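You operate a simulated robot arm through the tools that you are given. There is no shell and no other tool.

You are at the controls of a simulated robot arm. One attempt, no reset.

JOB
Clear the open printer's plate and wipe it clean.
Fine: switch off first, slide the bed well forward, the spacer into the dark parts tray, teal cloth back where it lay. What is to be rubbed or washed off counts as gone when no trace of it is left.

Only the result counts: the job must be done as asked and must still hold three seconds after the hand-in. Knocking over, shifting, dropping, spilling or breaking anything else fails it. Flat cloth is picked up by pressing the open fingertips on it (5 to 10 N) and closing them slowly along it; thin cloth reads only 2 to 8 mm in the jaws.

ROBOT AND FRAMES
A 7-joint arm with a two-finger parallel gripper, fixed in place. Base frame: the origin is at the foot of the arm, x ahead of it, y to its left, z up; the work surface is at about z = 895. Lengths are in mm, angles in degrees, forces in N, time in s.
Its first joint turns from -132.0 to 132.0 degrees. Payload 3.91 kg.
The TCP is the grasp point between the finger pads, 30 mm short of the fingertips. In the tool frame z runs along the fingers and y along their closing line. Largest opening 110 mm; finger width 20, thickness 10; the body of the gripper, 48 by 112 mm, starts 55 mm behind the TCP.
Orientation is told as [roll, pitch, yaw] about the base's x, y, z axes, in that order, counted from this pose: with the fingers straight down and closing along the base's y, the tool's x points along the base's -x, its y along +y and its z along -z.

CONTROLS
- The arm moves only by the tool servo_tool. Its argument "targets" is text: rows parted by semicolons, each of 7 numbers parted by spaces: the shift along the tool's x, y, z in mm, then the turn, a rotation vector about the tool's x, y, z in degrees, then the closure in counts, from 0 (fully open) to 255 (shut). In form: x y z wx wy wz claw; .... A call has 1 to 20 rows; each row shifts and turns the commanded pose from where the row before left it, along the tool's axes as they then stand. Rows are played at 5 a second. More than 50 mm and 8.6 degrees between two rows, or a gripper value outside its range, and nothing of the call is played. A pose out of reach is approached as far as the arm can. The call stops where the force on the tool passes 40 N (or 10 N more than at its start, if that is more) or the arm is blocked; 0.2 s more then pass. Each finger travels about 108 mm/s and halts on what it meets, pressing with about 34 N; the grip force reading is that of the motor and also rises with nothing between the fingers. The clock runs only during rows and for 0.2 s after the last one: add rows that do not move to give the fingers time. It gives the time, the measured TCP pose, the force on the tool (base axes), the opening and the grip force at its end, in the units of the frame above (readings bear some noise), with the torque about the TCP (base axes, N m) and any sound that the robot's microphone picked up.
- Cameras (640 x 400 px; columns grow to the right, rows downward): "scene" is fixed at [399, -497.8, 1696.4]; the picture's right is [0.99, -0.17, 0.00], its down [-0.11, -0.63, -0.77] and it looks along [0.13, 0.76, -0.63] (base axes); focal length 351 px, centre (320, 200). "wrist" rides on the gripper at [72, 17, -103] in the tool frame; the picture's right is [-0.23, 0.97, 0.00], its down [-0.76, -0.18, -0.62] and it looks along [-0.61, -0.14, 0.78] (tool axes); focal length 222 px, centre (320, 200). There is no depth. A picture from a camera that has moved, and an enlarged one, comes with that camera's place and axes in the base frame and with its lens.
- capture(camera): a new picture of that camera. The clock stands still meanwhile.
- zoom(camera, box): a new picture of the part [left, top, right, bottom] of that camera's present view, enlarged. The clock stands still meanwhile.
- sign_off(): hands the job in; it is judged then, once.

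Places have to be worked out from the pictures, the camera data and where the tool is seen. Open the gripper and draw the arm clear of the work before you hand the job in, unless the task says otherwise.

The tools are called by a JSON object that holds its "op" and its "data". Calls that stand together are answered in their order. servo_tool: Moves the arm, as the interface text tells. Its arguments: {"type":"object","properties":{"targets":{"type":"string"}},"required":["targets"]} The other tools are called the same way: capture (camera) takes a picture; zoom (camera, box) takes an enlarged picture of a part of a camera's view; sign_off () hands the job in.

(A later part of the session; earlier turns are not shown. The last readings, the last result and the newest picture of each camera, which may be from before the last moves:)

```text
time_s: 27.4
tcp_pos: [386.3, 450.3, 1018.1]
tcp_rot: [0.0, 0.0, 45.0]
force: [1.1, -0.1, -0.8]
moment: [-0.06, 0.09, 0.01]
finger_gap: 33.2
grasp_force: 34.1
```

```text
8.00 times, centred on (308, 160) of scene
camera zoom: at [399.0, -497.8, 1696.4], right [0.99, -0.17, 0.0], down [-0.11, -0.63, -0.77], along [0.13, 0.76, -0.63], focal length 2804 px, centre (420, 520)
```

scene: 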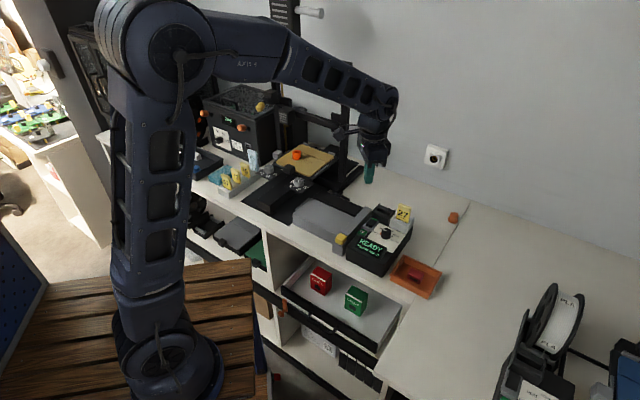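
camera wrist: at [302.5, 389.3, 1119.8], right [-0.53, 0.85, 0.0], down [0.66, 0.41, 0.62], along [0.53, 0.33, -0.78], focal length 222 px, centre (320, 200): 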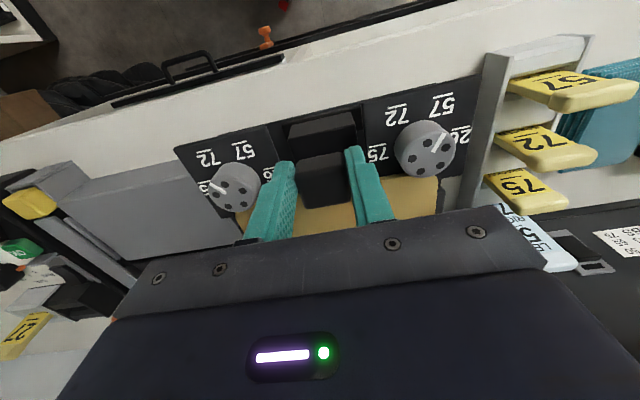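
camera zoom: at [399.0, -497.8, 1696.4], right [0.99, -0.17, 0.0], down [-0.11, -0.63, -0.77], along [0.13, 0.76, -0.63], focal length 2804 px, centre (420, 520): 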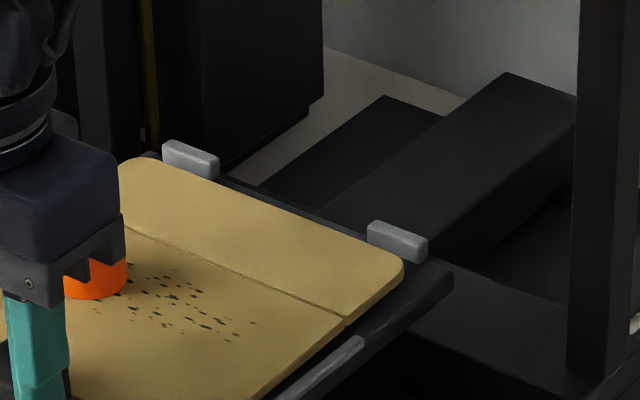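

I compare the plate and rear clips more closely to judge whether it is fully seated.

{"op": "zoom", "data": {"camera": "scene", "box": [280, 148, 328, 178]}}

{"op": "zoom", "data": {"camera": "wrist", "box": [170, 80, 490, 280]}}

```text
13.33 times, centred on (304, 163) of scene
camera zoom: at [399.0, -497.8, 1696.4], right [0.99, -0.17, 0.0], down [-0.11, -0.63, -0.77], along [0.13, 0.76, -0.63], focal length 4674 px, centre (533, 693)
```

zoom: 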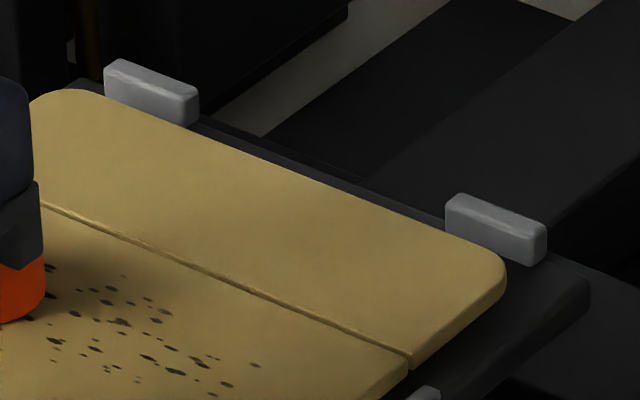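

```text
2.00 times, centred on (330, 180) of wrist
camera zoom: at [323.2, 411.0, 1120.7], right [-0.53, 0.85, 0.0], down [0.66, 0.41, 0.62], along [0.53, 0.33, -0.78], focal length 444 px, centre (300, 240)
```

zoom: 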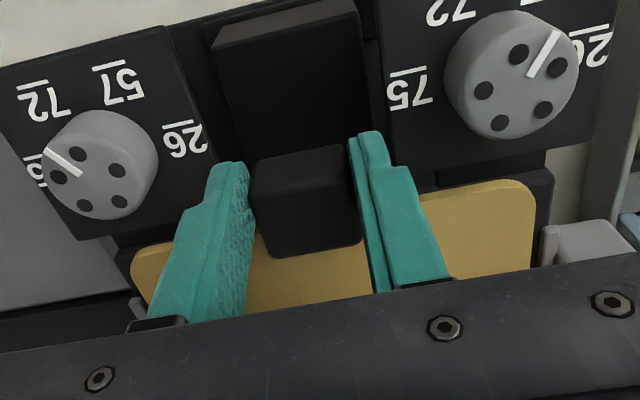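

The plate still seems to be about 8 to 10 mm short of its original seat, because it sat under the clips before, and the bed now tends to follow it. I unload the tab slightly by lifting 1 mm and push on a little more briskly.

{"op": "servo_tool", "data": {"targets": "0 0 -1 0 0 0 230; 0 0 0 0 0 0 230; -5 0 0 0 0 0 230; -5 0 0 0 0 0 230; -5 0 0 0 0 0 230; 0 0 0 0 0 0 230"}}

{"op": "zoom", "data": {"camera": "scene", "box": [280, 148, 328, 178]}}

{"op": "capture", "data": {"camera": "wrist"}}

```text
time_s: 28.8
tcp_pos: [398.1, 460.8, 1019.9]
tcp_rot: [0.0, 0.1, 45.1]
force: [-2.7, -1.7, -1.5]
moment: [-0.19, 0.22, 0.02]
finger_gap: 33.0
grasp_force: 34.2
```

```text
13.33 times, centred on (304, 163) of scene
camera zoom: at [399.0, -497.8, 1696.4], right [0.99, -0.17, 0.0], down [-0.11, -0.63, -0.77], along [0.13, 0.76, -0.63], focal length 4674 px, centre (533, 693)
```

zoom: 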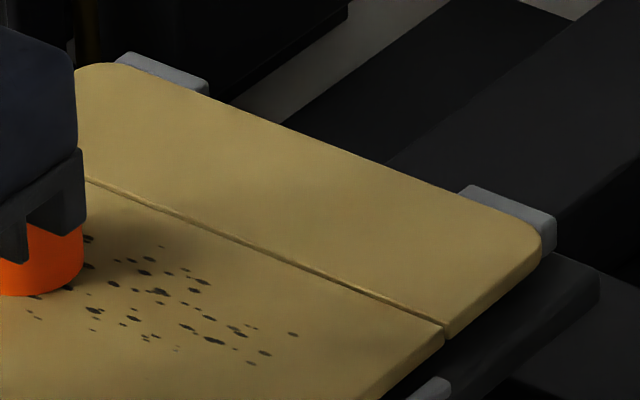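

```text
taken
camera wrist: at [334.7, 421.6, 1122.0], right [-0.53, 0.85, 0.0], down [0.66, 0.41, 0.62], along [0.53, 0.33, -0.78], focal length 222 px, centre (320, 200)
```

wrist: 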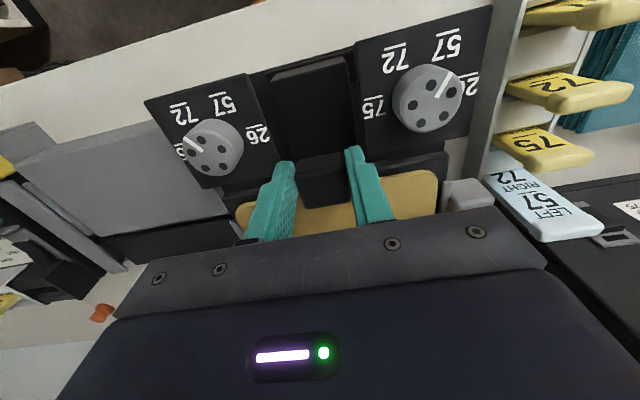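

The knobs and tab are back in their original relative position, so the plate is seated again with the bed about 90 mm forward. I lower the 1 mm and pull forward very slowly by about 10 mm, staying short of the end stop.

{"op": "servo_tool", "data": {"targets": "0 0 1 0 0 0 230; 0 0 0 0 0 0 230; 2 0 0 0 0 0 230; 2 0 0 0 0 0 230; 2 0 0 0 0 0 230; 2 0 0 0 0 0 230; 1.5 0 0 0 0 0 230; 0 0 0 0 0 0 230"}}

{"op": "zoom", "data": {"camera": "scene", "box": [280, 148, 328, 178]}}

{"op": "capture", "data": {"camera": "wrist"}}

```text
time_s: 30.6
tcp_pos: [390.3, 454.6, 1017.8]
tcp_rot: [0.0, 0.0, 45.1]
force: [4.0, 0.1, 5.4]
moment: [0.43, -0.54, -0.18]
finger_gap: 33.2
grasp_force: 33.9
```

```text
13.33 times, centred on (304, 163) of scene
camera zoom: at [399.0, -497.8, 1696.4], right [0.99, -0.17, 0.0], down [-0.11, -0.63, -0.77], along [0.13, 0.76, -0.63], focal length 4674 px, centre (533, 693)
```

zoom: 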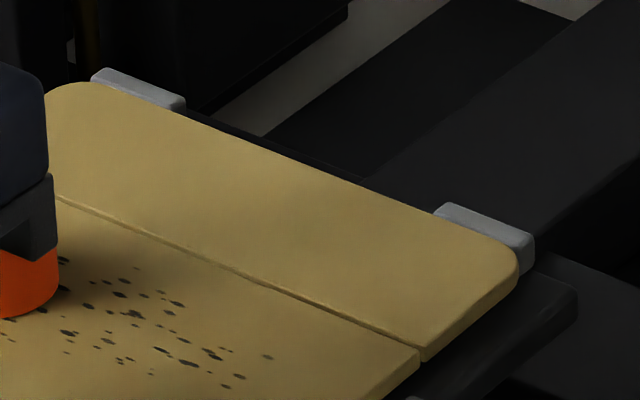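

```text
taken
camera wrist: at [327.0, 414.2, 1120.6], right [-0.53, 0.85, 0.0], down [0.66, 0.41, 0.62], along [0.53, 0.33, -0.78], focal length 222 px, centre (320, 200)
```

wrist: 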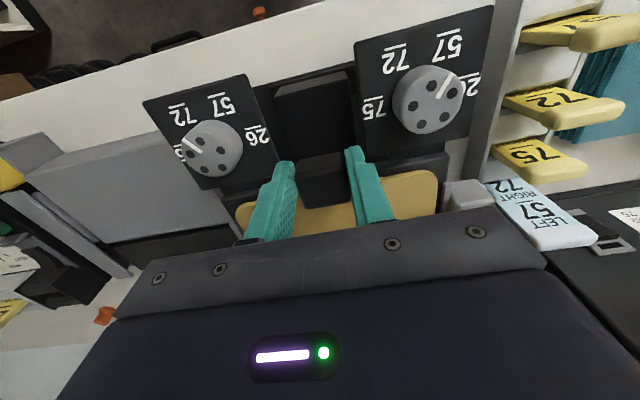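

The bed follows with the plate still seated, about 100 mm forward of where it was. I open the jaws, back straight up and inspect the plate without the gripper in the way.

{"op": "servo_tool", "data": {"targets": "0 0 0 0 0 0 200; 0 0 0 0 0 0 150; 0 0 0 0 0 0 116; 0 0 0 0 0 0 116; 0 0 -10 0 0 0 116; 0 0 -40 0 0 0 116; 0 0 -45 0 0 0 116; 0 0 -45 0 0 0 116; 40 0 -10 0 0 0 116; 0 0 0 0 0 0 116"}}

{"op": "capture", "data": {"camera": "wrist"}}

{"op": "zoom", "data": {"camera": "scene", "box": [255, 140, 335, 195]}}

{"op": "zoom", "data": {"camera": "scene", "box": [280, 148, 328, 178]}}

```text
time_s: 32.8
tcp_pos: [367.9, 428.6, 1166.1]
tcp_rot: [-0.1, 0.1, 45.1]
force: [0.6, -0.3, -0.4]
moment: [-0.01, 0.02, -0.01]
finger_gap: 59.9
grasp_force: 0.0
```

```text
taken
camera wrist: at [304.2, 388.4, 1269.6], right [-0.53, 0.85, 0.0], down [0.66, 0.41, 0.62], along [0.53, 0.33, -0.78], focal length 222 px, centre (320, 200)
```

wrist: 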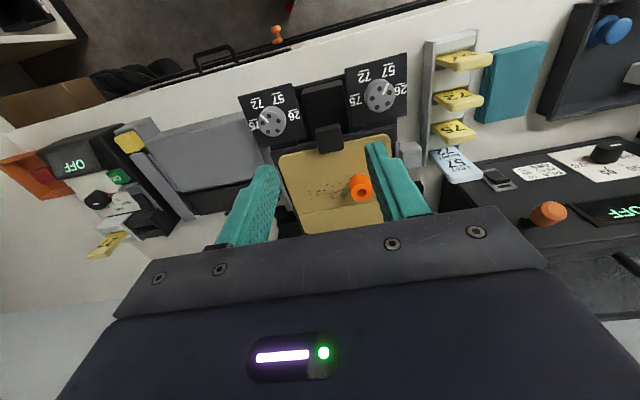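

```text
7.27 times, centred on (295, 168) of scene
camera zoom: at [399.0, -497.8, 1696.4], right [0.99, -0.17, 0.0], down [-0.11, -0.63, -0.77], along [0.13, 0.76, -0.63], focal length 2550 px, centre (502, 436)
```

zoom: 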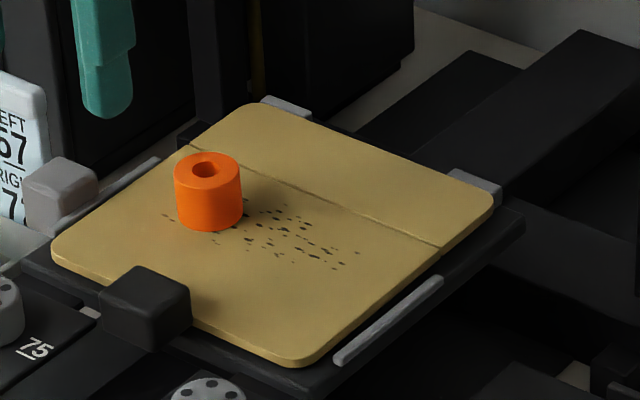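

```text
13.33 times, centred on (304, 163) of scene
camera zoom: at [399.0, -497.8, 1696.4], right [0.99, -0.17, 0.0], down [-0.11, -0.63, -0.77], along [0.13, 0.76, -0.63], focal length 4674 px, centre (533, 693)
```

zoom: 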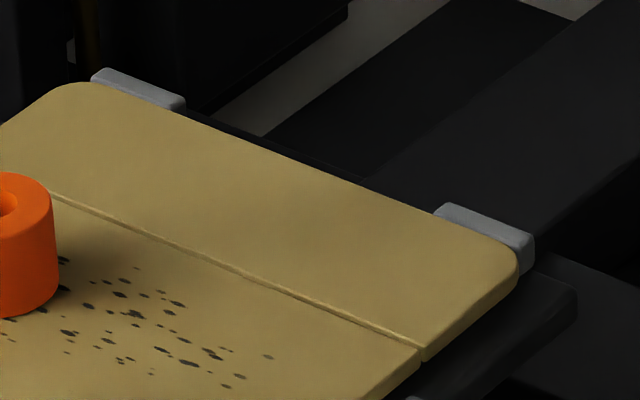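

The plate lies flat on the bed against its rear clips, and the tab and knobs are as at the start. Now the spacer: I judge it at about (433, 539), with its top near z 1009. I move above it for a check.

{"op": "servo_tool", "data": {"targets": "-41.3 10.7 0 0 0 0 60; -41.3 10.7 0 0 0 0 60; -41.3 10.7 0 0 0 0 60; 0 0 35 0 0 0 60; 0 0 35 0 0 0 60; 0 0 0 0 0 0 60"}}

{"op": "capture", "data": {"camera": "wrist"}}

{"op": "zoom", "data": {"camera": "scene", "box": [240, 120, 336, 180]}}

```text
time_s: 34.2
tcp_pos: [427.7, 532.4, 1096.2]
tcp_rot: [0.0, 0.0, 45.0]
force: [-0.5, -0.4, 1.0]
moment: [0.01, 0.01, 0.01]
finger_gap: 84.4
grasp_force: 0.0
```

```text
taken
camera wrist: at [363.8, 493.0, 1199.6], right [-0.53, 0.85, 0.0], down [0.66, 0.41, 0.62], along [0.53, 0.33, -0.78], focal length 222 px, centre (320, 200)
```

wrist: 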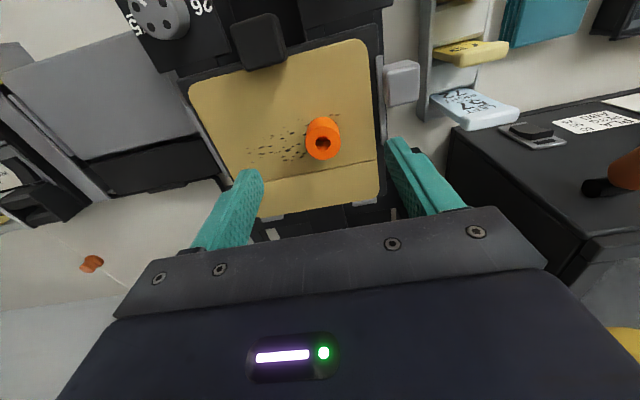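

```text
6.67 times, centred on (288, 150) of scene
camera zoom: at [399.0, -497.8, 1696.4], right [0.99, -0.17, 0.0], down [-0.11, -0.63, -0.77], along [0.13, 0.76, -0.63], focal length 2337 px, centre (533, 533)
```

zoom: 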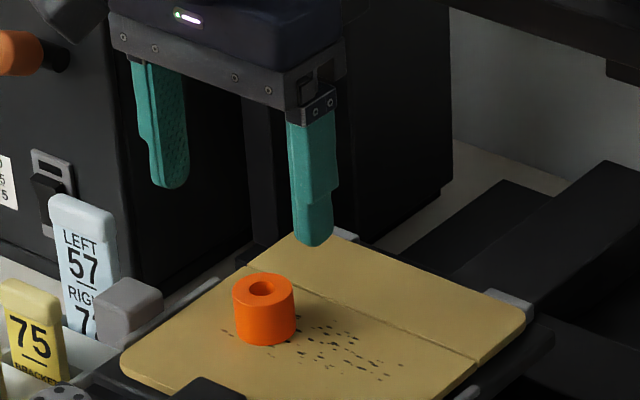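

The spacer's axis comes out at (434, 540.5), with its top at about 1011. I centre over it, descend so the tips stay a few mm above the plate, and close.

{"op": "servo_tool", "data": {"targets": "-10.4 1.3 0 0 0 0 60; 0 0 25 0 0 0 60; 0 0 25 0 0 0 60; 0 0 15 0 0 0 60; 0 0 8 0 0 0 60; 0 0 0 0 0 0 60; 0 0 0 0 0 0 100; 0 0 0 0 0 0 140; 0 0 0 0 0 0 180; 0 0 0 0 0 0 200; 0 0 0 0 0 0 200"}}

{"op": "capture", "data": {"camera": "wrist"}}

{"op": "zoom", "data": {"camera": "scene", "box": [240, 120, 336, 180]}}

```text
time_s: 36.6
tcp_pos: [434.9, 544.6, 1024.4]
tcp_rot: [0.0, 0.0, 45.0]
force: [0.0, -0.3, 1.8]
moment: [-0.03, -0.02, -0.02]
finger_gap: 28.0
grasp_force: 34.6
```

```text
taken
camera wrist: at [371.4, 504.6, 1127.6], right [-0.53, 0.85, 0.0], down [0.66, 0.41, 0.62], along [0.53, 0.33, -0.78], focal length 222 px, centre (320, 200)
```

wrist: 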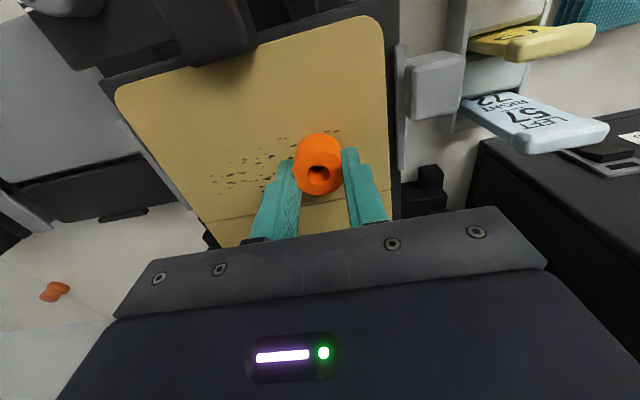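

```text
6.67 times, centred on (288, 150) of scene
camera zoom: at [399.0, -497.8, 1696.4], right [0.99, -0.17, 0.0], down [-0.11, -0.63, -0.77], along [0.13, 0.76, -0.63], focal length 2337 px, centre (533, 533)
```

zoom: 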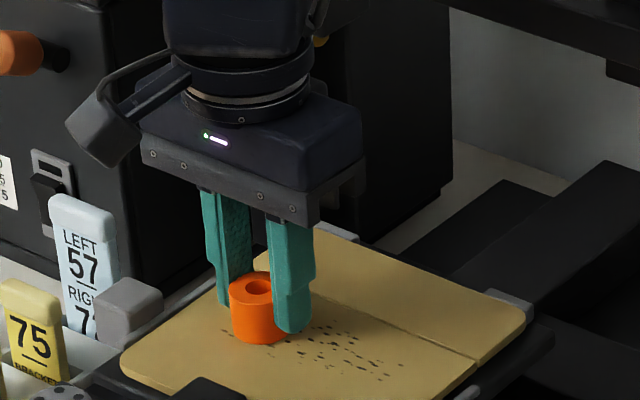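

The gap reads 28 mm on the spacer. I check how it sits between the pads before lifting.

{"op": "zoom", "data": {"camera": "wrist", "box": [240, 110, 400, 220]}}

{"op": "zoom", "data": {"camera": "scene", "box": [260, 145, 300, 175]}}

```text
3.64 times, centred on (320, 165) of wrist
camera zoom: at [371.4, 504.6, 1127.6], right [-0.53, 0.85, 0.0], down [0.66, 0.41, 0.62], along [0.53, 0.33, -0.78], focal length 808 px, centre (320, 327)
```

zoom: 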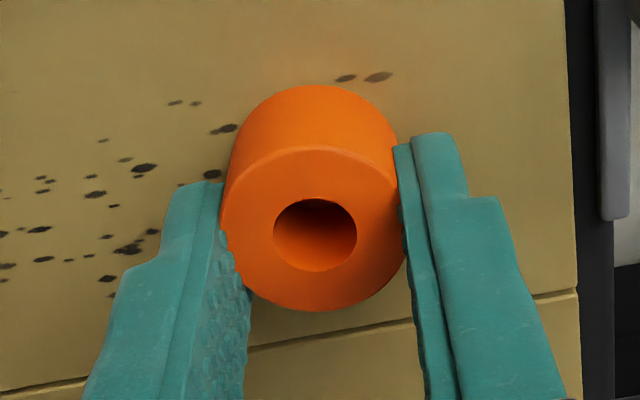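

```text
13.33 times, centred on (280, 160) of scene
camera zoom: at [399.0, -497.8, 1696.4], right [0.99, -0.17, 0.0], down [-0.11, -0.63, -0.77], along [0.13, 0.76, -0.63], focal length 4674 px, centre (853, 733)
```

zoom: 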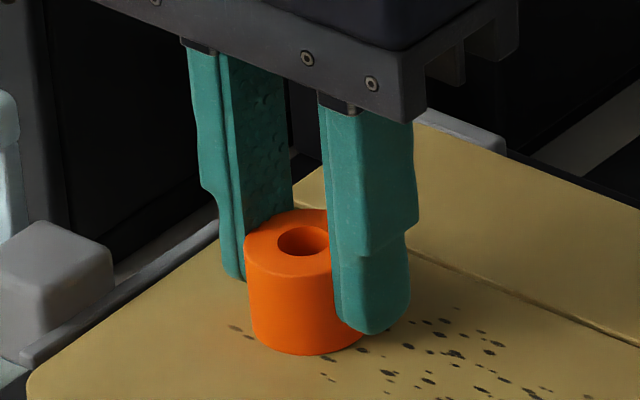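

The spacer is held squarely across its diameter. I lift it straight up and carry it high towards the dark parts tray on the left for a look.

{"op": "servo_tool", "data": {"targets": "0 0 -6 0 0 0 200; 0 0 -20 0 0 0 200; 0 0 -35 0 0 0 200; 0 0 -35 0 0 0 200; 0 0 -30 0 0 0 200; 13 30 0 0 0 0 200; 13 40 0 0 0 0 200; 13 45 0 0 0 0 200; 13 45 0 0 0 0 200; 13 45 0 0 0 0 200; 13 45 0 0 0 0 200; 13 40 0 0 0 0 200; 0 20 0 0 0 0 200; 0 0 0 0 0 0 200"}}

{"op": "capture", "data": {"camera": "wrist"}}

{"op": "capture", "data": {"camera": "scene"}}

```text
time_s: 39.6
tcp_pos: [148.9, 696.8, 1148.9]
tcp_rot: [0.0, 0.0, 45.0]
force: [-0.2, 0.4, 0.7]
moment: [0.02, 0.02, 0.03]
finger_gap: 28.2
grasp_force: 34.6
```

```text
taken
camera wrist: at [84.9, 658.6, 1252.0], right [-0.53, 0.85, 0.0], down [0.66, 0.41, 0.62], along [0.53, 0.33, -0.78], focal length 222 px, centre (320, 200)
```

wrist: 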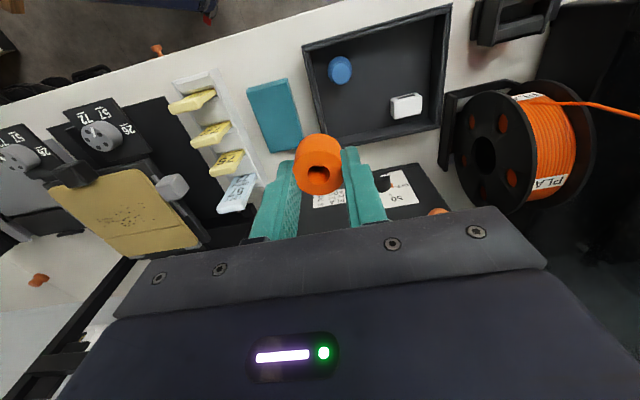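

```text
taken
```

scene: 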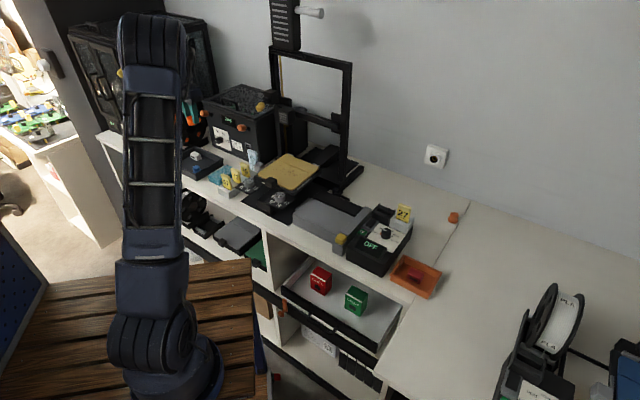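

The tray spans roughly s 544 to 684 and l 379 to 550 in the 45° axes. The blue knob and the white block are in two opposite corners, and the far-left corner near (136, 754) is free. I move above that spot and go partway down.

{"op": "servo_tool", "data": {"targets": "-16 25 0 0 0 0 200; -16 24.6 0 0 0 0 200; 0 0 35 0 0 0 200; 0 0 40 0 0 0 200; 0 0 40 0 0 0 200; 0 0 30 0 0 0 200; 0 0 0 0 0 0 200"}}

{"op": "capture", "data": {"camera": "wrist"}}

{"op": "zoom", "data": {"camera": "scene", "box": [150, 100, 270, 190]}}

```text
time_s: 41.2
tcp_pos: [134.4, 753.6, 1002.3]
tcp_rot: [-0.1, -0.2, 45.0]
force: [0.3, 0.8, 0.1]
moment: [0.01, -0.04, -0.01]
finger_gap: 28.1
grasp_force: 33.9
```

```text
taken
camera wrist: at [71.4, 714.0, 1105.6], right [-0.53, 0.85, 0.0], down [0.66, 0.41, 0.62], along [0.53, 0.33, -0.78], focal length 222 px, centre (320, 200)
```

wrist: 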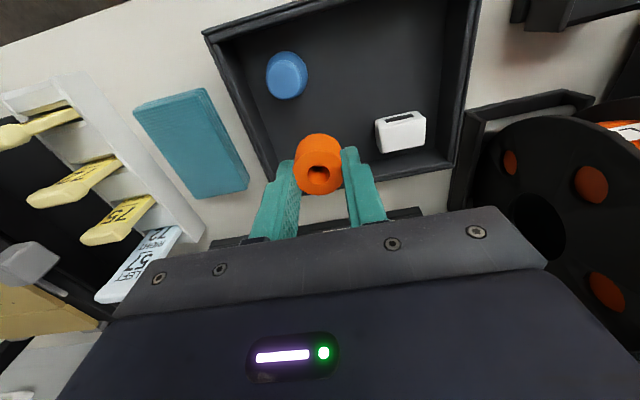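

```text
4.44 times, centred on (210, 145) of scene
camera zoom: at [399.0, -497.8, 1696.4], right [0.99, -0.17, 0.0], down [-0.11, -0.63, -0.77], along [0.13, 0.76, -0.63], focal length 1558 px, centre (809, 444)
```

zoom: 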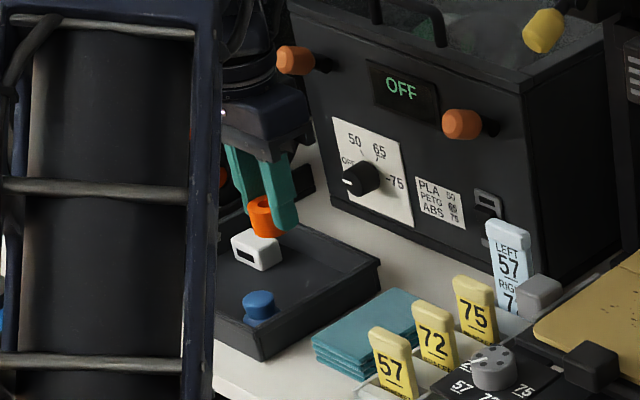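

The landing spot falls midway between the tray wall and the white block, clear of both. I lower towards the tray floor.

{"op": "servo_tool", "data": {"targets": "0 0 20 0 0 0 200; 0 0 20 0 0 0 200; 0 0 8 0 0 0 200; 0 0 4 0 0 0 200; 0 0 2 0 0 0 200; 0 0 0 0 0 0 200"}}

{"op": "zoom", "data": {"camera": "wrist", "box": [200, 40, 460, 220]}}

{"op": "zoom", "data": {"camera": "scene", "box": [180, 130, 240, 175]}}

```text
time_s: 42.6
tcp_pos: [137.0, 755.1, 950.9]
tcp_rot: [0.0, -0.1, 45.0]
force: [-0.2, -0.6, 0.3]
moment: [0.01, 0.03, -0.01]
finger_gap: 28.4
grasp_force: 34.1
```

```text
2.22 times, centred on (330, 130) of wrist
camera zoom: at [73.4, 716.0, 1054.0], right [-0.53, 0.85, 0.0], down [0.66, 0.41, 0.62], along [0.53, 0.33, -0.78], focal length 494 px, centre (298, 356)
```

zoom: 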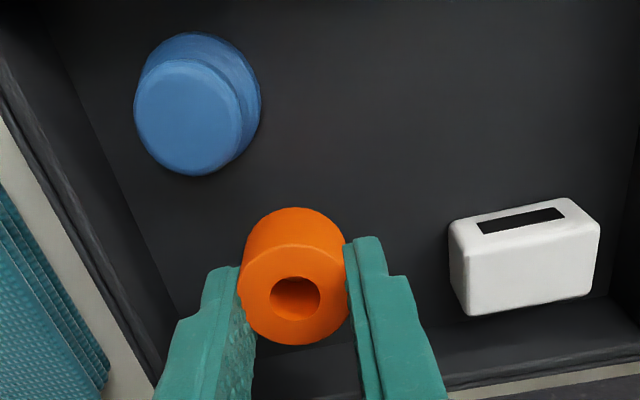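

```text
8.89 times, centred on (210, 152) of scene
camera zoom: at [399.0, -497.8, 1696.4], right [0.99, -0.17, 0.0], down [-0.11, -0.63, -0.77], along [0.13, 0.76, -0.63], focal length 3116 px, centre (1298, 622)
```

zoom: 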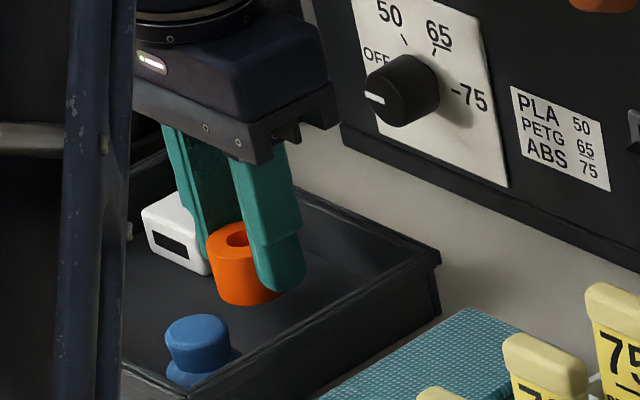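

There is good clearance all round. I lower in 1.5 mm steps and watch for contact with the floor.

{"op": "servo_tool", "data": {"targets": "0 0 2 0 0 0 200; 0 0 2 0 0 0 200; 0 0 1.5 0 0 0 200; 0 0 1.5 0 0 0 200; 0 0 0 0 0 0 200"}}

```text
time_s: 43.8
tcp_pos: [136.7, 756.8, 945.0]
tcp_rot: [0.0, 0.0, 45.1]
force: [0.3, -0.4, -0.6]
moment: [-0.04, -0.01, 0.0]
finger_gap: 28.1
grasp_force: 34.0
```

No contact yet at TCP z 945, so I continue in small steps.

{"op": "servo_tool", "data": {"targets": "0 0 1 0 0 0 200; 0 0 1 0 0 0 200; 0 0 1 0 0 0 200; 0 0 1 0 0 0 200; 0 0 0 0 0 0 200"}}

```text
time_s: 45.0
tcp_pos: [138.0, 757.8, 938.6]
tcp_rot: [0.0, 0.0, 45.0]
force: [-0.6, -0.6, 0.4]
moment: [0.03, 0.01, 0.03]
finger_gap: 27.7
grasp_force: 34.1
```

There is still no floor contact at about 939, so I go on with 1 mm steps.

{"op": "servo_tool", "data": {"targets": "0 0 1 0 0 0 200; 0 0 1 0 0 0 200; 0 0 0 0 0 0 200"}}

{"op": "zoom", "data": {"camera": "scene", "box": [180, 130, 240, 175]}}

```text
time_s: 45.8
tcp_pos: [137.6, 756.3, 938.5]
tcp_rot: [0.0, 0.0, 45.0]
force: [-0.4, -0.4, 0.6]
moment: [0.01, -0.01, -0.01]
finger_gap: 27.9
grasp_force: 33.9
```

```text
8.89 times, centred on (210, 152) of scene
camera zoom: at [399.0, -497.8, 1696.4], right [0.99, -0.17, 0.0], down [-0.11, -0.63, -0.77], along [0.13, 0.76, -0.63], focal length 3116 px, centre (1298, 622)
```

zoom: 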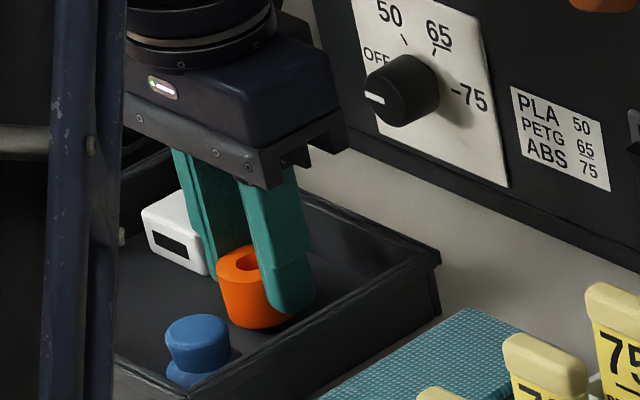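

It is close to the floor but not touching yet. I lower a bit more.

{"op": "servo_tool", "data": {"targets": "0 0 1 0 0 0 200; 0 0 1 0 0 0 200; 0 0 0 0 0 0 200"}}

```text
time_s: 46.6
tcp_pos: [137.7, 756.0, 937.1]
tcp_rot: [0.0, 0.0, 45.0]
force: [0.3, 0.0, -0.2]
moment: [-0.02, 0.0, -0.02]
finger_gap: 28.1
grasp_force: 33.9
```

{"op": "servo_tool", "data": {"targets": "0 0 1 0 0 0 200; 0 0 1 0 0 0 200; 0 0 0 0 0 0 200"}}

```text
time_s: 47.4
tcp_pos: [137.3, 756.8, 933.6]
tcp_rot: [0.0, 0.0, 45.0]
force: [0.5, 0.2, -1.0]
moment: [0.02, 0.01, 0.02]
finger_gap: 28.1
grasp_force: 33.4
```

There is still no contact force, so I check visually how far the spacer is from the floor.

{"op": "zoom", "data": {"camera": "scene", "box": [190, 140, 230, 170]}}

{"op": "zoom", "data": {"camera": "wrist", "box": [200, 40, 460, 220]}}

```text
13.33 times, centred on (210, 155) of scene
camera zoom: at [399.0, -497.8, 1696.4], right [0.99, -0.17, 0.0], down [-0.11, -0.63, -0.77], along [0.13, 0.76, -0.63], focal length 4674 px, centre (1787, 800)
```

zoom: 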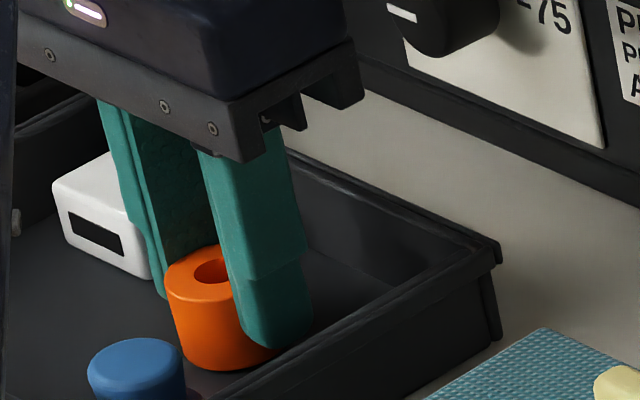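

```text
2.22 times, centred on (330, 130) of wrist
camera zoom: at [74.0, 717.4, 1037.2], right [-0.53, 0.85, 0.0], down [0.66, 0.41, 0.62], along [0.53, 0.33, -0.78], focal length 494 px, centre (298, 356)
```

zoom: 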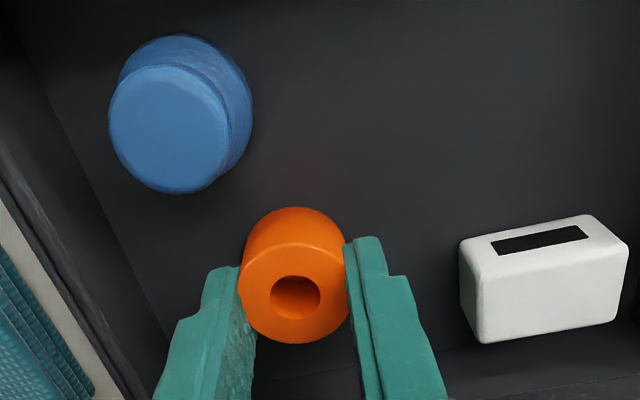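

The spacer's bottom is only slightly below the fingertips, so the floor must be a few mm further. I continue in 1 mm steps.

{"op": "servo_tool", "data": {"targets": "0 0 1 0 0 0 200; 0 0 1 0 0 0 200; 0 0 0 0 0 0 200"}}

```text
time_s: 48.2
tcp_pos: [136.9, 757.1, 932.2]
tcp_rot: [-0.1, 0.0, 45.0]
force: [2.9, -0.7, 6.0]
moment: [-0.11, -0.02, 0.06]
finger_gap: 28.0
grasp_force: 33.7
```

Contact with the tray floor shows 6 N. I open the fingers moderately and rise straight up.

{"op": "servo_tool", "data": {"targets": "0 0 0 0 0 0 185; 0 0 0 0 0 0 170; 0 0 0 0 0 0 155; 0 0 0 0 0 0 150; 0 0 0 0 0 0 150; 0 0 -10 0 0 0 150; 0 0 -20 0 0 0 150; 0 0 -35 0 0 0 150; 0 0 -40 0 0 0 150; 0 0 -40 0 0 0 150; 0 0 -40 0 0 0 150; 0 0 0 0 0 0 150"}}

{"op": "capture", "data": {"camera": "wrist"}}

{"op": "zoom", "data": {"camera": "scene", "box": [160, 125, 240, 185]}}

```text
time_s: 50.8
tcp_pos: [142.9, 756.3, 1117.8]
tcp_rot: [0.0, 0.0, 44.9]
force: [0.1, 0.2, -1.1]
moment: [-0.01, 0.01, -0.01]
finger_gap: 45.3
grasp_force: 0.1
```

```text
taken
camera wrist: at [78.4, 716.6, 1221.3], right [-0.53, 0.85, 0.0], down [0.66, 0.41, 0.62], along [0.53, 0.33, -0.78], focal length 222 px, centre (320, 200)
```

wrist: 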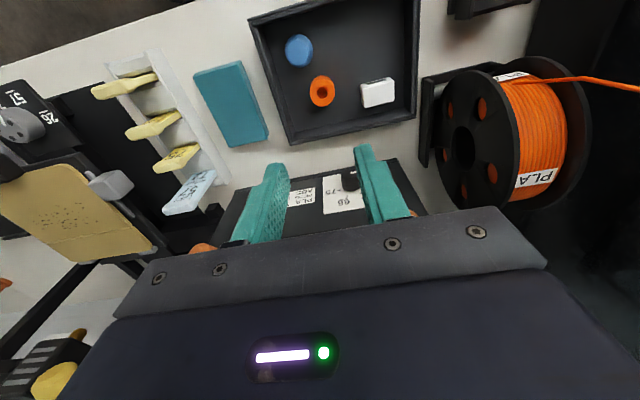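

```text
6.67 times, centred on (200, 155) of scene
camera zoom: at [399.0, -497.8, 1696.4], right [0.99, -0.17, 0.0], down [-0.11, -0.63, -0.77], along [0.13, 0.76, -0.63], focal length 2337 px, centre (1120, 500)
```

zoom: 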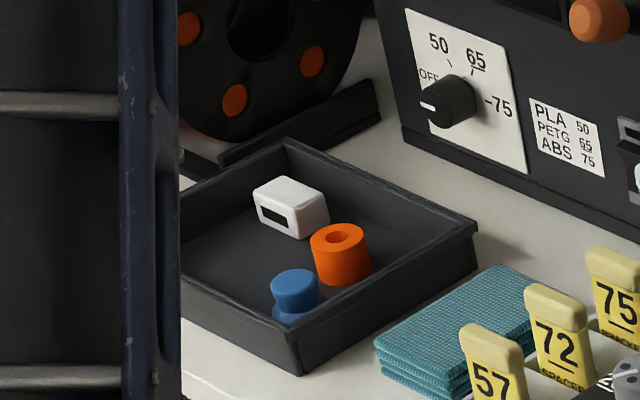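

The spacer stands upright in the tray and nothing else has moved. The cloth is a folded teal pad of about 100 x 66 mm centred near (217, 666). I move over it for a close look, keeping high over the card rack.

{"op": "servo_tool", "data": {"targets": "10 -40 0 0 0 0 150; 6 -40 0 0 0 0 150; 0 -40 0 0 0 0 150; 0 0 25 0 0 0 150; 0 0 25 0 0 0 150; 0 0 0 0 0 0 150"}}

{"op": "capture", "data": {"camera": "wrist"}}

{"op": "zoom", "data": {"camera": "scene", "box": [195, 140, 265, 195]}}

```text
time_s: 52.2
tcp_pos: [211.6, 663.4, 1065.6]
tcp_rot: [0.1, 0.0, 45.0]
force: [-0.2, -0.7, 0.4]
moment: [-0.03, 0.0, 0.02]
finger_gap: 45.2
grasp_force: 0.1
```

```text
taken
camera wrist: at [148.1, 623.8, 1169.1], right [-0.53, 0.85, 0.0], down [0.66, 0.41, 0.62], along [0.53, 0.33, -0.78], focal length 222 px, centre (320, 200)
```

wrist: 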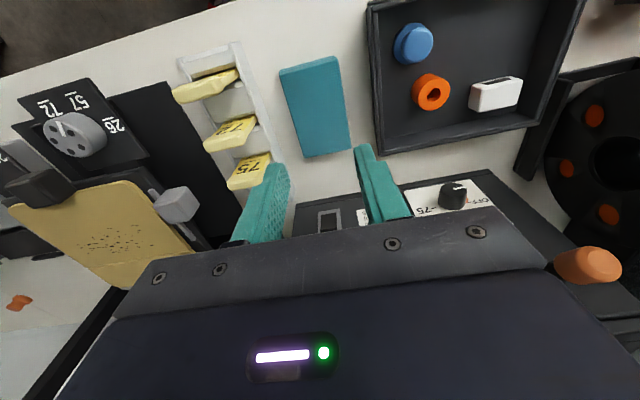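

```text
7.27 times, centred on (230, 168) of scene
camera zoom: at [399.0, -497.8, 1696.4], right [0.99, -0.17, 0.0], down [-0.11, -0.63, -0.77], along [0.13, 0.76, -0.63], focal length 2550 px, centre (974, 436)
```

zoom: 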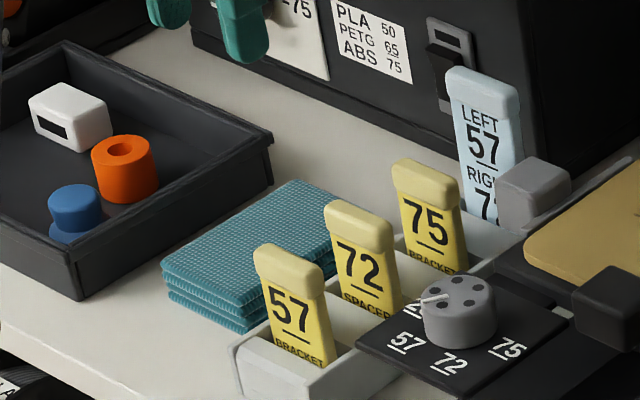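

The cloth is three or four folded layers, with edges aligned to the 45° axes. Cards stand close beside it, so before lowering the wide gripper body I measure the card tops.

{"op": "zoom", "data": {"camera": "wrist", "box": [160, 30, 380, 200]}}

{"op": "zoom", "data": {"camera": "scene", "box": [212, 155, 260, 190]}}

```text
2.35 times, centred on (270, 115) of wrist
camera zoom: at [148.1, 623.8, 1169.1], right [-0.53, 0.85, 0.0], down [0.66, 0.41, 0.62], along [0.53, 0.33, -0.78], focal length 523 px, centre (438, 400)
```

zoom: 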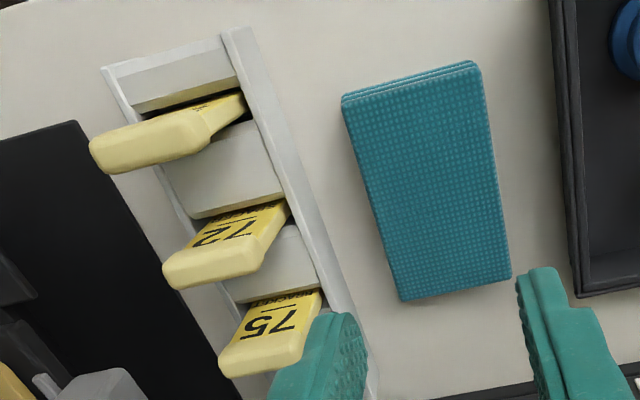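

```text
11.43 times, centred on (236, 172) of scene
camera zoom: at [399.0, -497.8, 1696.4], right [0.99, -0.17, 0.0], down [-0.11, -0.63, -0.77], along [0.13, 0.76, -0.63], focal length 4006 px, centre (1280, 514)
```

zoom: 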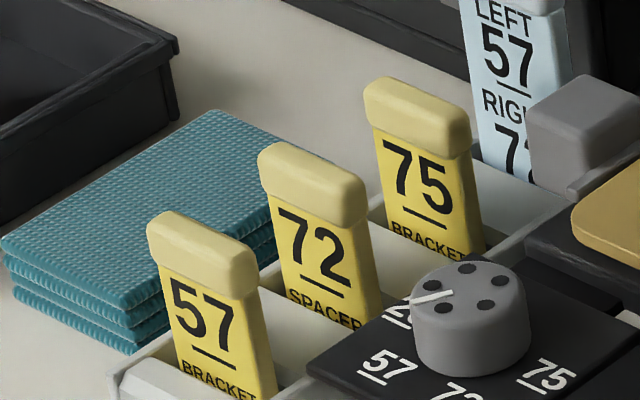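

The card tops are near z 965, about 30 mm below where the gripper body will be, so there is room. I centre over the cloth with a 36 mm opening and descend to just above it.

{"op": "servo_tool", "data": {"targets": "-6 -2 0 0 0 0 172; 0 0 35 0 0 0 172; 0 0 35 0 0 0 172; 0 0 25 0 0 0 172; 0 0 15 0 0 0 172; 0 0 0 0 0 0 172"}}

{"op": "capture", "data": {"camera": "wrist"}}

{"op": "zoom", "data": {"camera": "scene", "box": [190, 130, 270, 190]}}

```text
time_s: 53.6
tcp_pos: [219.3, 666.0, 958.8]
tcp_rot: [-0.1, 0.0, 45.1]
force: [0.4, -0.1, -0.6]
moment: [0.02, 0.0, -0.04]
finger_gap: 35.7
grasp_force: 0.1
```

```text
taken
camera wrist: at [155.7, 625.9, 1060.9], right [-0.53, 0.85, 0.0], down [0.66, 0.41, 0.62], along [0.53, 0.33, -0.78], focal length 222 px, centre (320, 200)
```

wrist: 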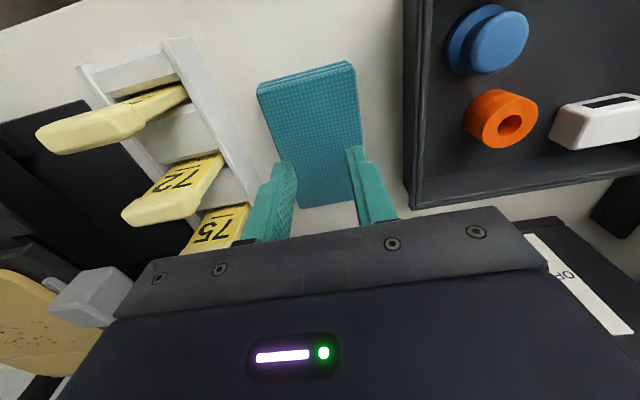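

```text
6.67 times, centred on (230, 160) of scene
camera zoom: at [399.0, -497.8, 1696.4], right [0.99, -0.17, 0.0], down [-0.11, -0.63, -0.77], along [0.13, 0.76, -0.63], focal length 2337 px, centre (920, 467)
```

zoom: 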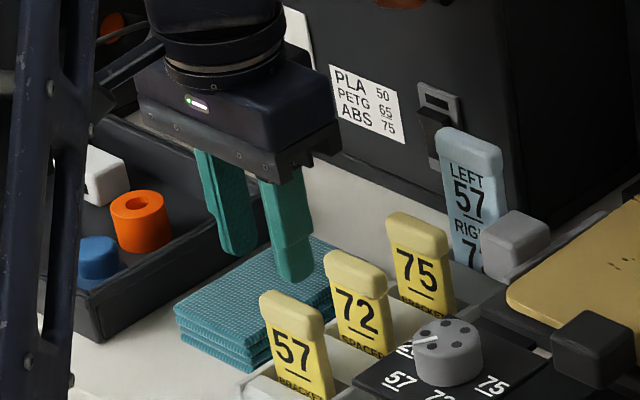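

The fingertips are over the cloth. I shift 6 mm to its middle and lower towards contact.

{"op": "servo_tool", "data": {"targets": "6 0 0 0 0 0 172; 0 0 6 0 0 0 172; 0 0 4 0 0 0 172; 0 0 2 0 0 0 172; 0 0 0 0 0 0 172"}}

```text
time_s: 54.8
tcp_pos: [214.6, 660.9, 945.4]
tcp_rot: [0.0, 0.1, 45.1]
force: [-0.1, -0.5, 0.2]
moment: [-0.01, 0.02, 0.02]
finger_gap: 35.7
grasp_force: 0.2
```

{"op": "servo_tool", "data": {"targets": "0 0 2 0 0 0 172; 0 0 1.5 0 0 0 172; 0 0 0 0 0 0 172"}}

```text
time_s: 55.8
tcp_pos: [213.8, 661.5, 944.4]
tcp_rot: [0.2, -0.4, 45.0]
force: [-0.1, -0.8, 9.7]
moment: [-0.06, 0.0, -0.04]
finger_gap: 35.8
grasp_force: 0.0
stopped in row 3: the force on the tool passed its limit at 41 N (the readings are from after the stop); the commanded pose is now the measured one
```

Contact is made with about 9.7 N on the cloth. I now close the fingers slowly along it.

{"op": "servo_tool", "data": {"targets": "0 0 0 0 0 0 178; 0 0 0 0 0 0 184; 0 0 0 0 0 0 190; 0 0 0 0 0 0 196; 0 0 0 0 0 0 202; 0 0 0 0 0 0 208; 0 0 0 0 0 0 214; 0 0 0 0 0 0 220; 0 0 0 0 0 0 226; 0 0 0 0 0 0 232; 0 0 0 0 0 0 238; 0 0 0 0 0 0 244; 0 0 0 0 0 0 250; 0 0 0 0 0 0 255; 0 0 0 0 0 0 255"}}

{"op": "capture", "data": {"camera": "wrist"}}

{"op": "zoom", "data": {"camera": "scene", "box": [190, 130, 270, 190]}}

```text
time_s: 59.0
tcp_pos: [213.1, 660.4, 944.3]
tcp_rot: [0.1, -0.2, 45.0]
force: [2.6, -3.2, 31.3]
moment: [-0.09, -0.04, 0.01]
finger_gap: 0.3
grasp_force: 34.5
```

```text
taken
camera wrist: at [149.8, 621.2, 1047.0], right [-0.53, 0.85, 0.0], down [0.66, 0.41, 0.63], along [0.53, 0.33, -0.78], focal length 222 px, centre (320, 200)
```

wrist: 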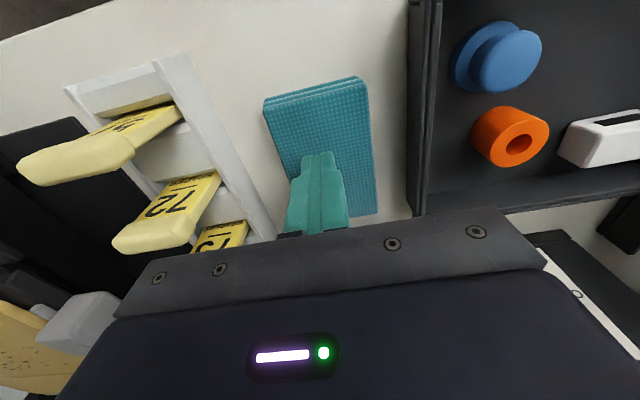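

```text
6.67 times, centred on (230, 160) of scene
camera zoom: at [399.0, -497.8, 1696.4], right [0.99, -0.17, 0.0], down [-0.11, -0.63, -0.77], along [0.13, 0.76, -0.63], focal length 2337 px, centre (920, 467)
```

zoom: 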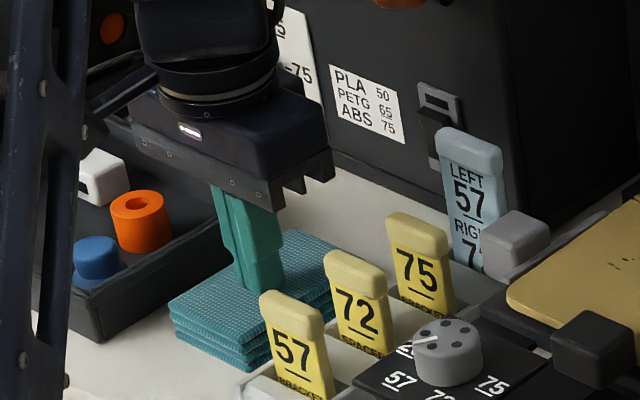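

The fingers closed on nothing (gap 0.3 mm), so this folded stack behaves like a firm pad instead of thin cloth. I lift off and check where it lies now, to grip it by its long sides instead.

{"op": "servo_tool", "data": {"targets": "0 0 -5 0 0 0 255; 0 0 -25 0 0 0 255; 0 0 -40 0 0 0 255; 0 0 -40 0 0 0 110; 0 0 0 0 0 0 70; 0 0 0 0 0 0 70; 0 0 0 0 0 0 70"}}

{"op": "capture", "data": {"camera": "wrist"}}

{"op": "zoom", "data": {"camera": "wrist", "box": [200, 20, 460, 200]}}

{"op": "zoom", "data": {"camera": "scene", "box": [195, 140, 265, 195]}}

```text
time_s: 60.6
tcp_pos: [214.0, 662.1, 1053.3]
tcp_rot: [0.1, -0.2, 45.0]
force: [-0.2, 0.5, -0.5]
moment: [-0.05, -0.01, -0.03]
finger_gap: 79.8
grasp_force: 0.0
```

```text
taken
camera wrist: at [150.3, 622.0, 1155.7], right [-0.53, 0.85, 0.0], down [0.66, 0.41, 0.63], along [0.53, 0.33, -0.78], focal length 222 px, centre (320, 200)
```

wrist: 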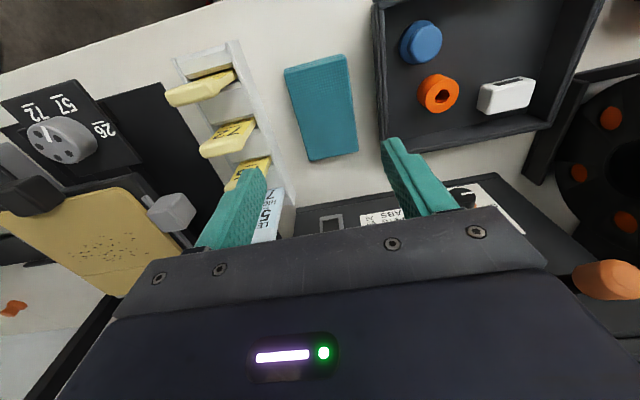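

```text
2.22 times, centred on (330, 110) of wrist
camera zoom: at [150.3, 622.0, 1155.7], right [-0.53, 0.85, 0.0], down [0.66, 0.41, 0.63], along [0.53, 0.33, -0.78], focal length 494 px, centre (298, 400)
```

zoom: 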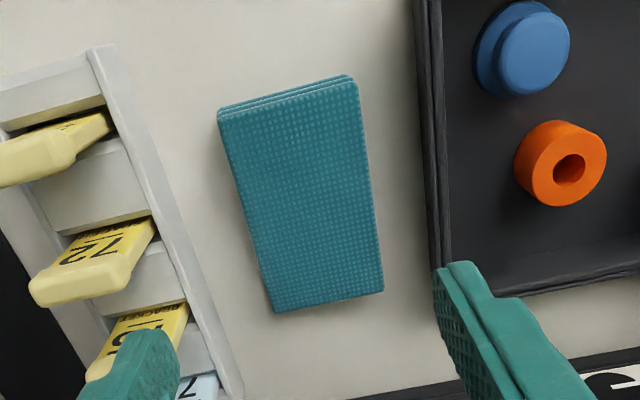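

```text
7.27 times, centred on (230, 168) of scene
camera zoom: at [399.0, -497.8, 1696.4], right [0.99, -0.17, 0.0], down [-0.11, -0.63, -0.77], along [0.13, 0.76, -0.63], focal length 2550 px, centre (974, 436)
```

zoom: 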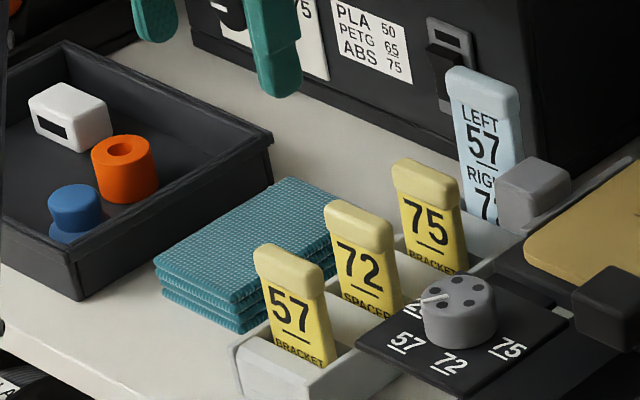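

The cloth has moved about 4 mm to the left but is otherwise intact, with its top near z 914 and its centre now at l 322. I'll straddle its 60 mm width with a 72 mm opening, which leaves at least 10 mm to the rack and tray on either side.

{"op": "servo_tool", "data": {"targets": "-5.6 5.1 0 0 0 0 88; 0 0 30 0 0 0 88; 0 0 30 0 0 0 88; 0 0 25 0 0 0 88; 0 0 10 0 0 0 88; 0 0 0 0 0 0 88"}}

{"op": "zoom", "data": {"camera": "wrist", "box": [200, 60, 440, 240]}}

{"op": "zoom", "data": {"camera": "scene", "box": [195, 130, 265, 190]}}

```text
time_s: 62.0
tcp_pos: [214.4, 669.6, 958.7]
tcp_rot: [0.1, -0.2, 45.0]
force: [-0.1, -0.3, 0.5]
moment: [-0.02, -0.01, 0.03]
finger_gap: 72.2
grasp_force: 0.1
```

```text
2.22 times, centred on (320, 150) of wrist
camera zoom: at [150.1, 629.3, 1060.7], right [-0.53, 0.85, 0.0], down [0.66, 0.41, 0.63], along [0.53, 0.33, -0.78], focal length 494 px, centre (320, 311)
```

zoom: 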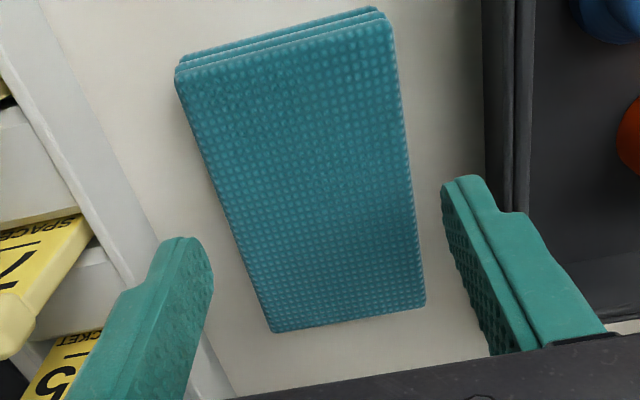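

```text
6.67 times, centred on (230, 160) of scene
camera zoom: at [399.0, -497.8, 1696.4], right [0.99, -0.17, 0.0], down [-0.11, -0.63, -0.77], along [0.13, 0.76, -0.63], focal length 2337 px, centre (920, 467)
```

zoom: 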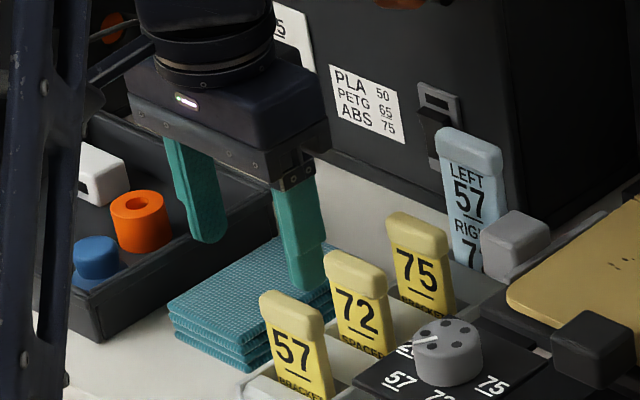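

Alignment is good, with 3 to 5 mm clearance to the cloth on each side and over 10 mm to the rack and tray. I lower to about z 902 at the tips and close slowly on the sides.

{"op": "servo_tool", "data": {"targets": "0 0 10 0 0 0 88; 0 0 8 0 0 0 88; 0 0 5 0 0 0 88; 0 0 3 0 0 0 88; 0 0 0 0 0 0 88; 0 0 0 0 0 0 96; 0 0 0 0 0 0 104; 0 0 0 0 0 0 112; 0 0 0 0 0 0 120; 0 0 0 0 0 0 128; 0 0 0 0 0 0 136; 0 0 0 0 0 0 136"}}

{"op": "zoom", "data": {"camera": "wrist", "box": [200, 60, 440, 240]}}

{"op": "zoom", "data": {"camera": "scene", "box": [195, 130, 265, 190]}}

```text
time_s: 64.6
tcp_pos: [213.3, 668.3, 932.4]
tcp_rot: [0.1, -0.2, 45.0]
force: [-0.2, -0.1, 1.0]
moment: [0.0, 0.01, 0.02]
finger_gap: 63.9
grasp_force: 34.4
```

```text
2.22 times, centred on (320, 150) of wrist
camera zoom: at [149.5, 629.2, 1035.6], right [-0.53, 0.85, 0.0], down [0.66, 0.41, 0.63], along [0.53, 0.33, -0.78], focal length 494 px, centre (320, 311)
```

zoom: 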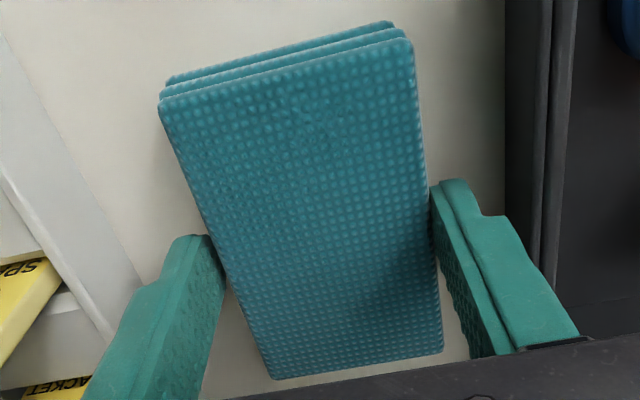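

```text
6.67 times, centred on (230, 160) of scene
camera zoom: at [399.0, -497.8, 1696.4], right [0.99, -0.17, 0.0], down [-0.11, -0.63, -0.77], along [0.13, 0.76, -0.63], focal length 2337 px, centre (920, 467)
```

zoom: 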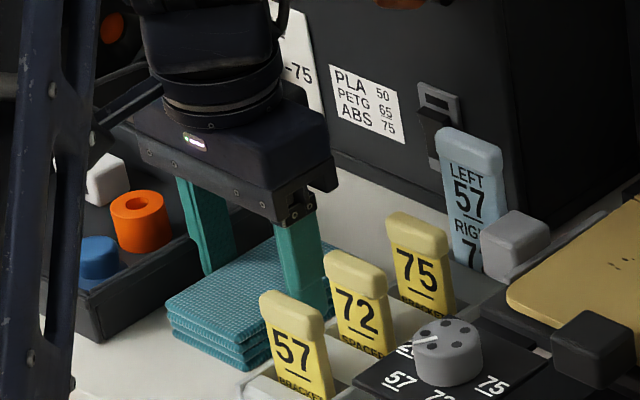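

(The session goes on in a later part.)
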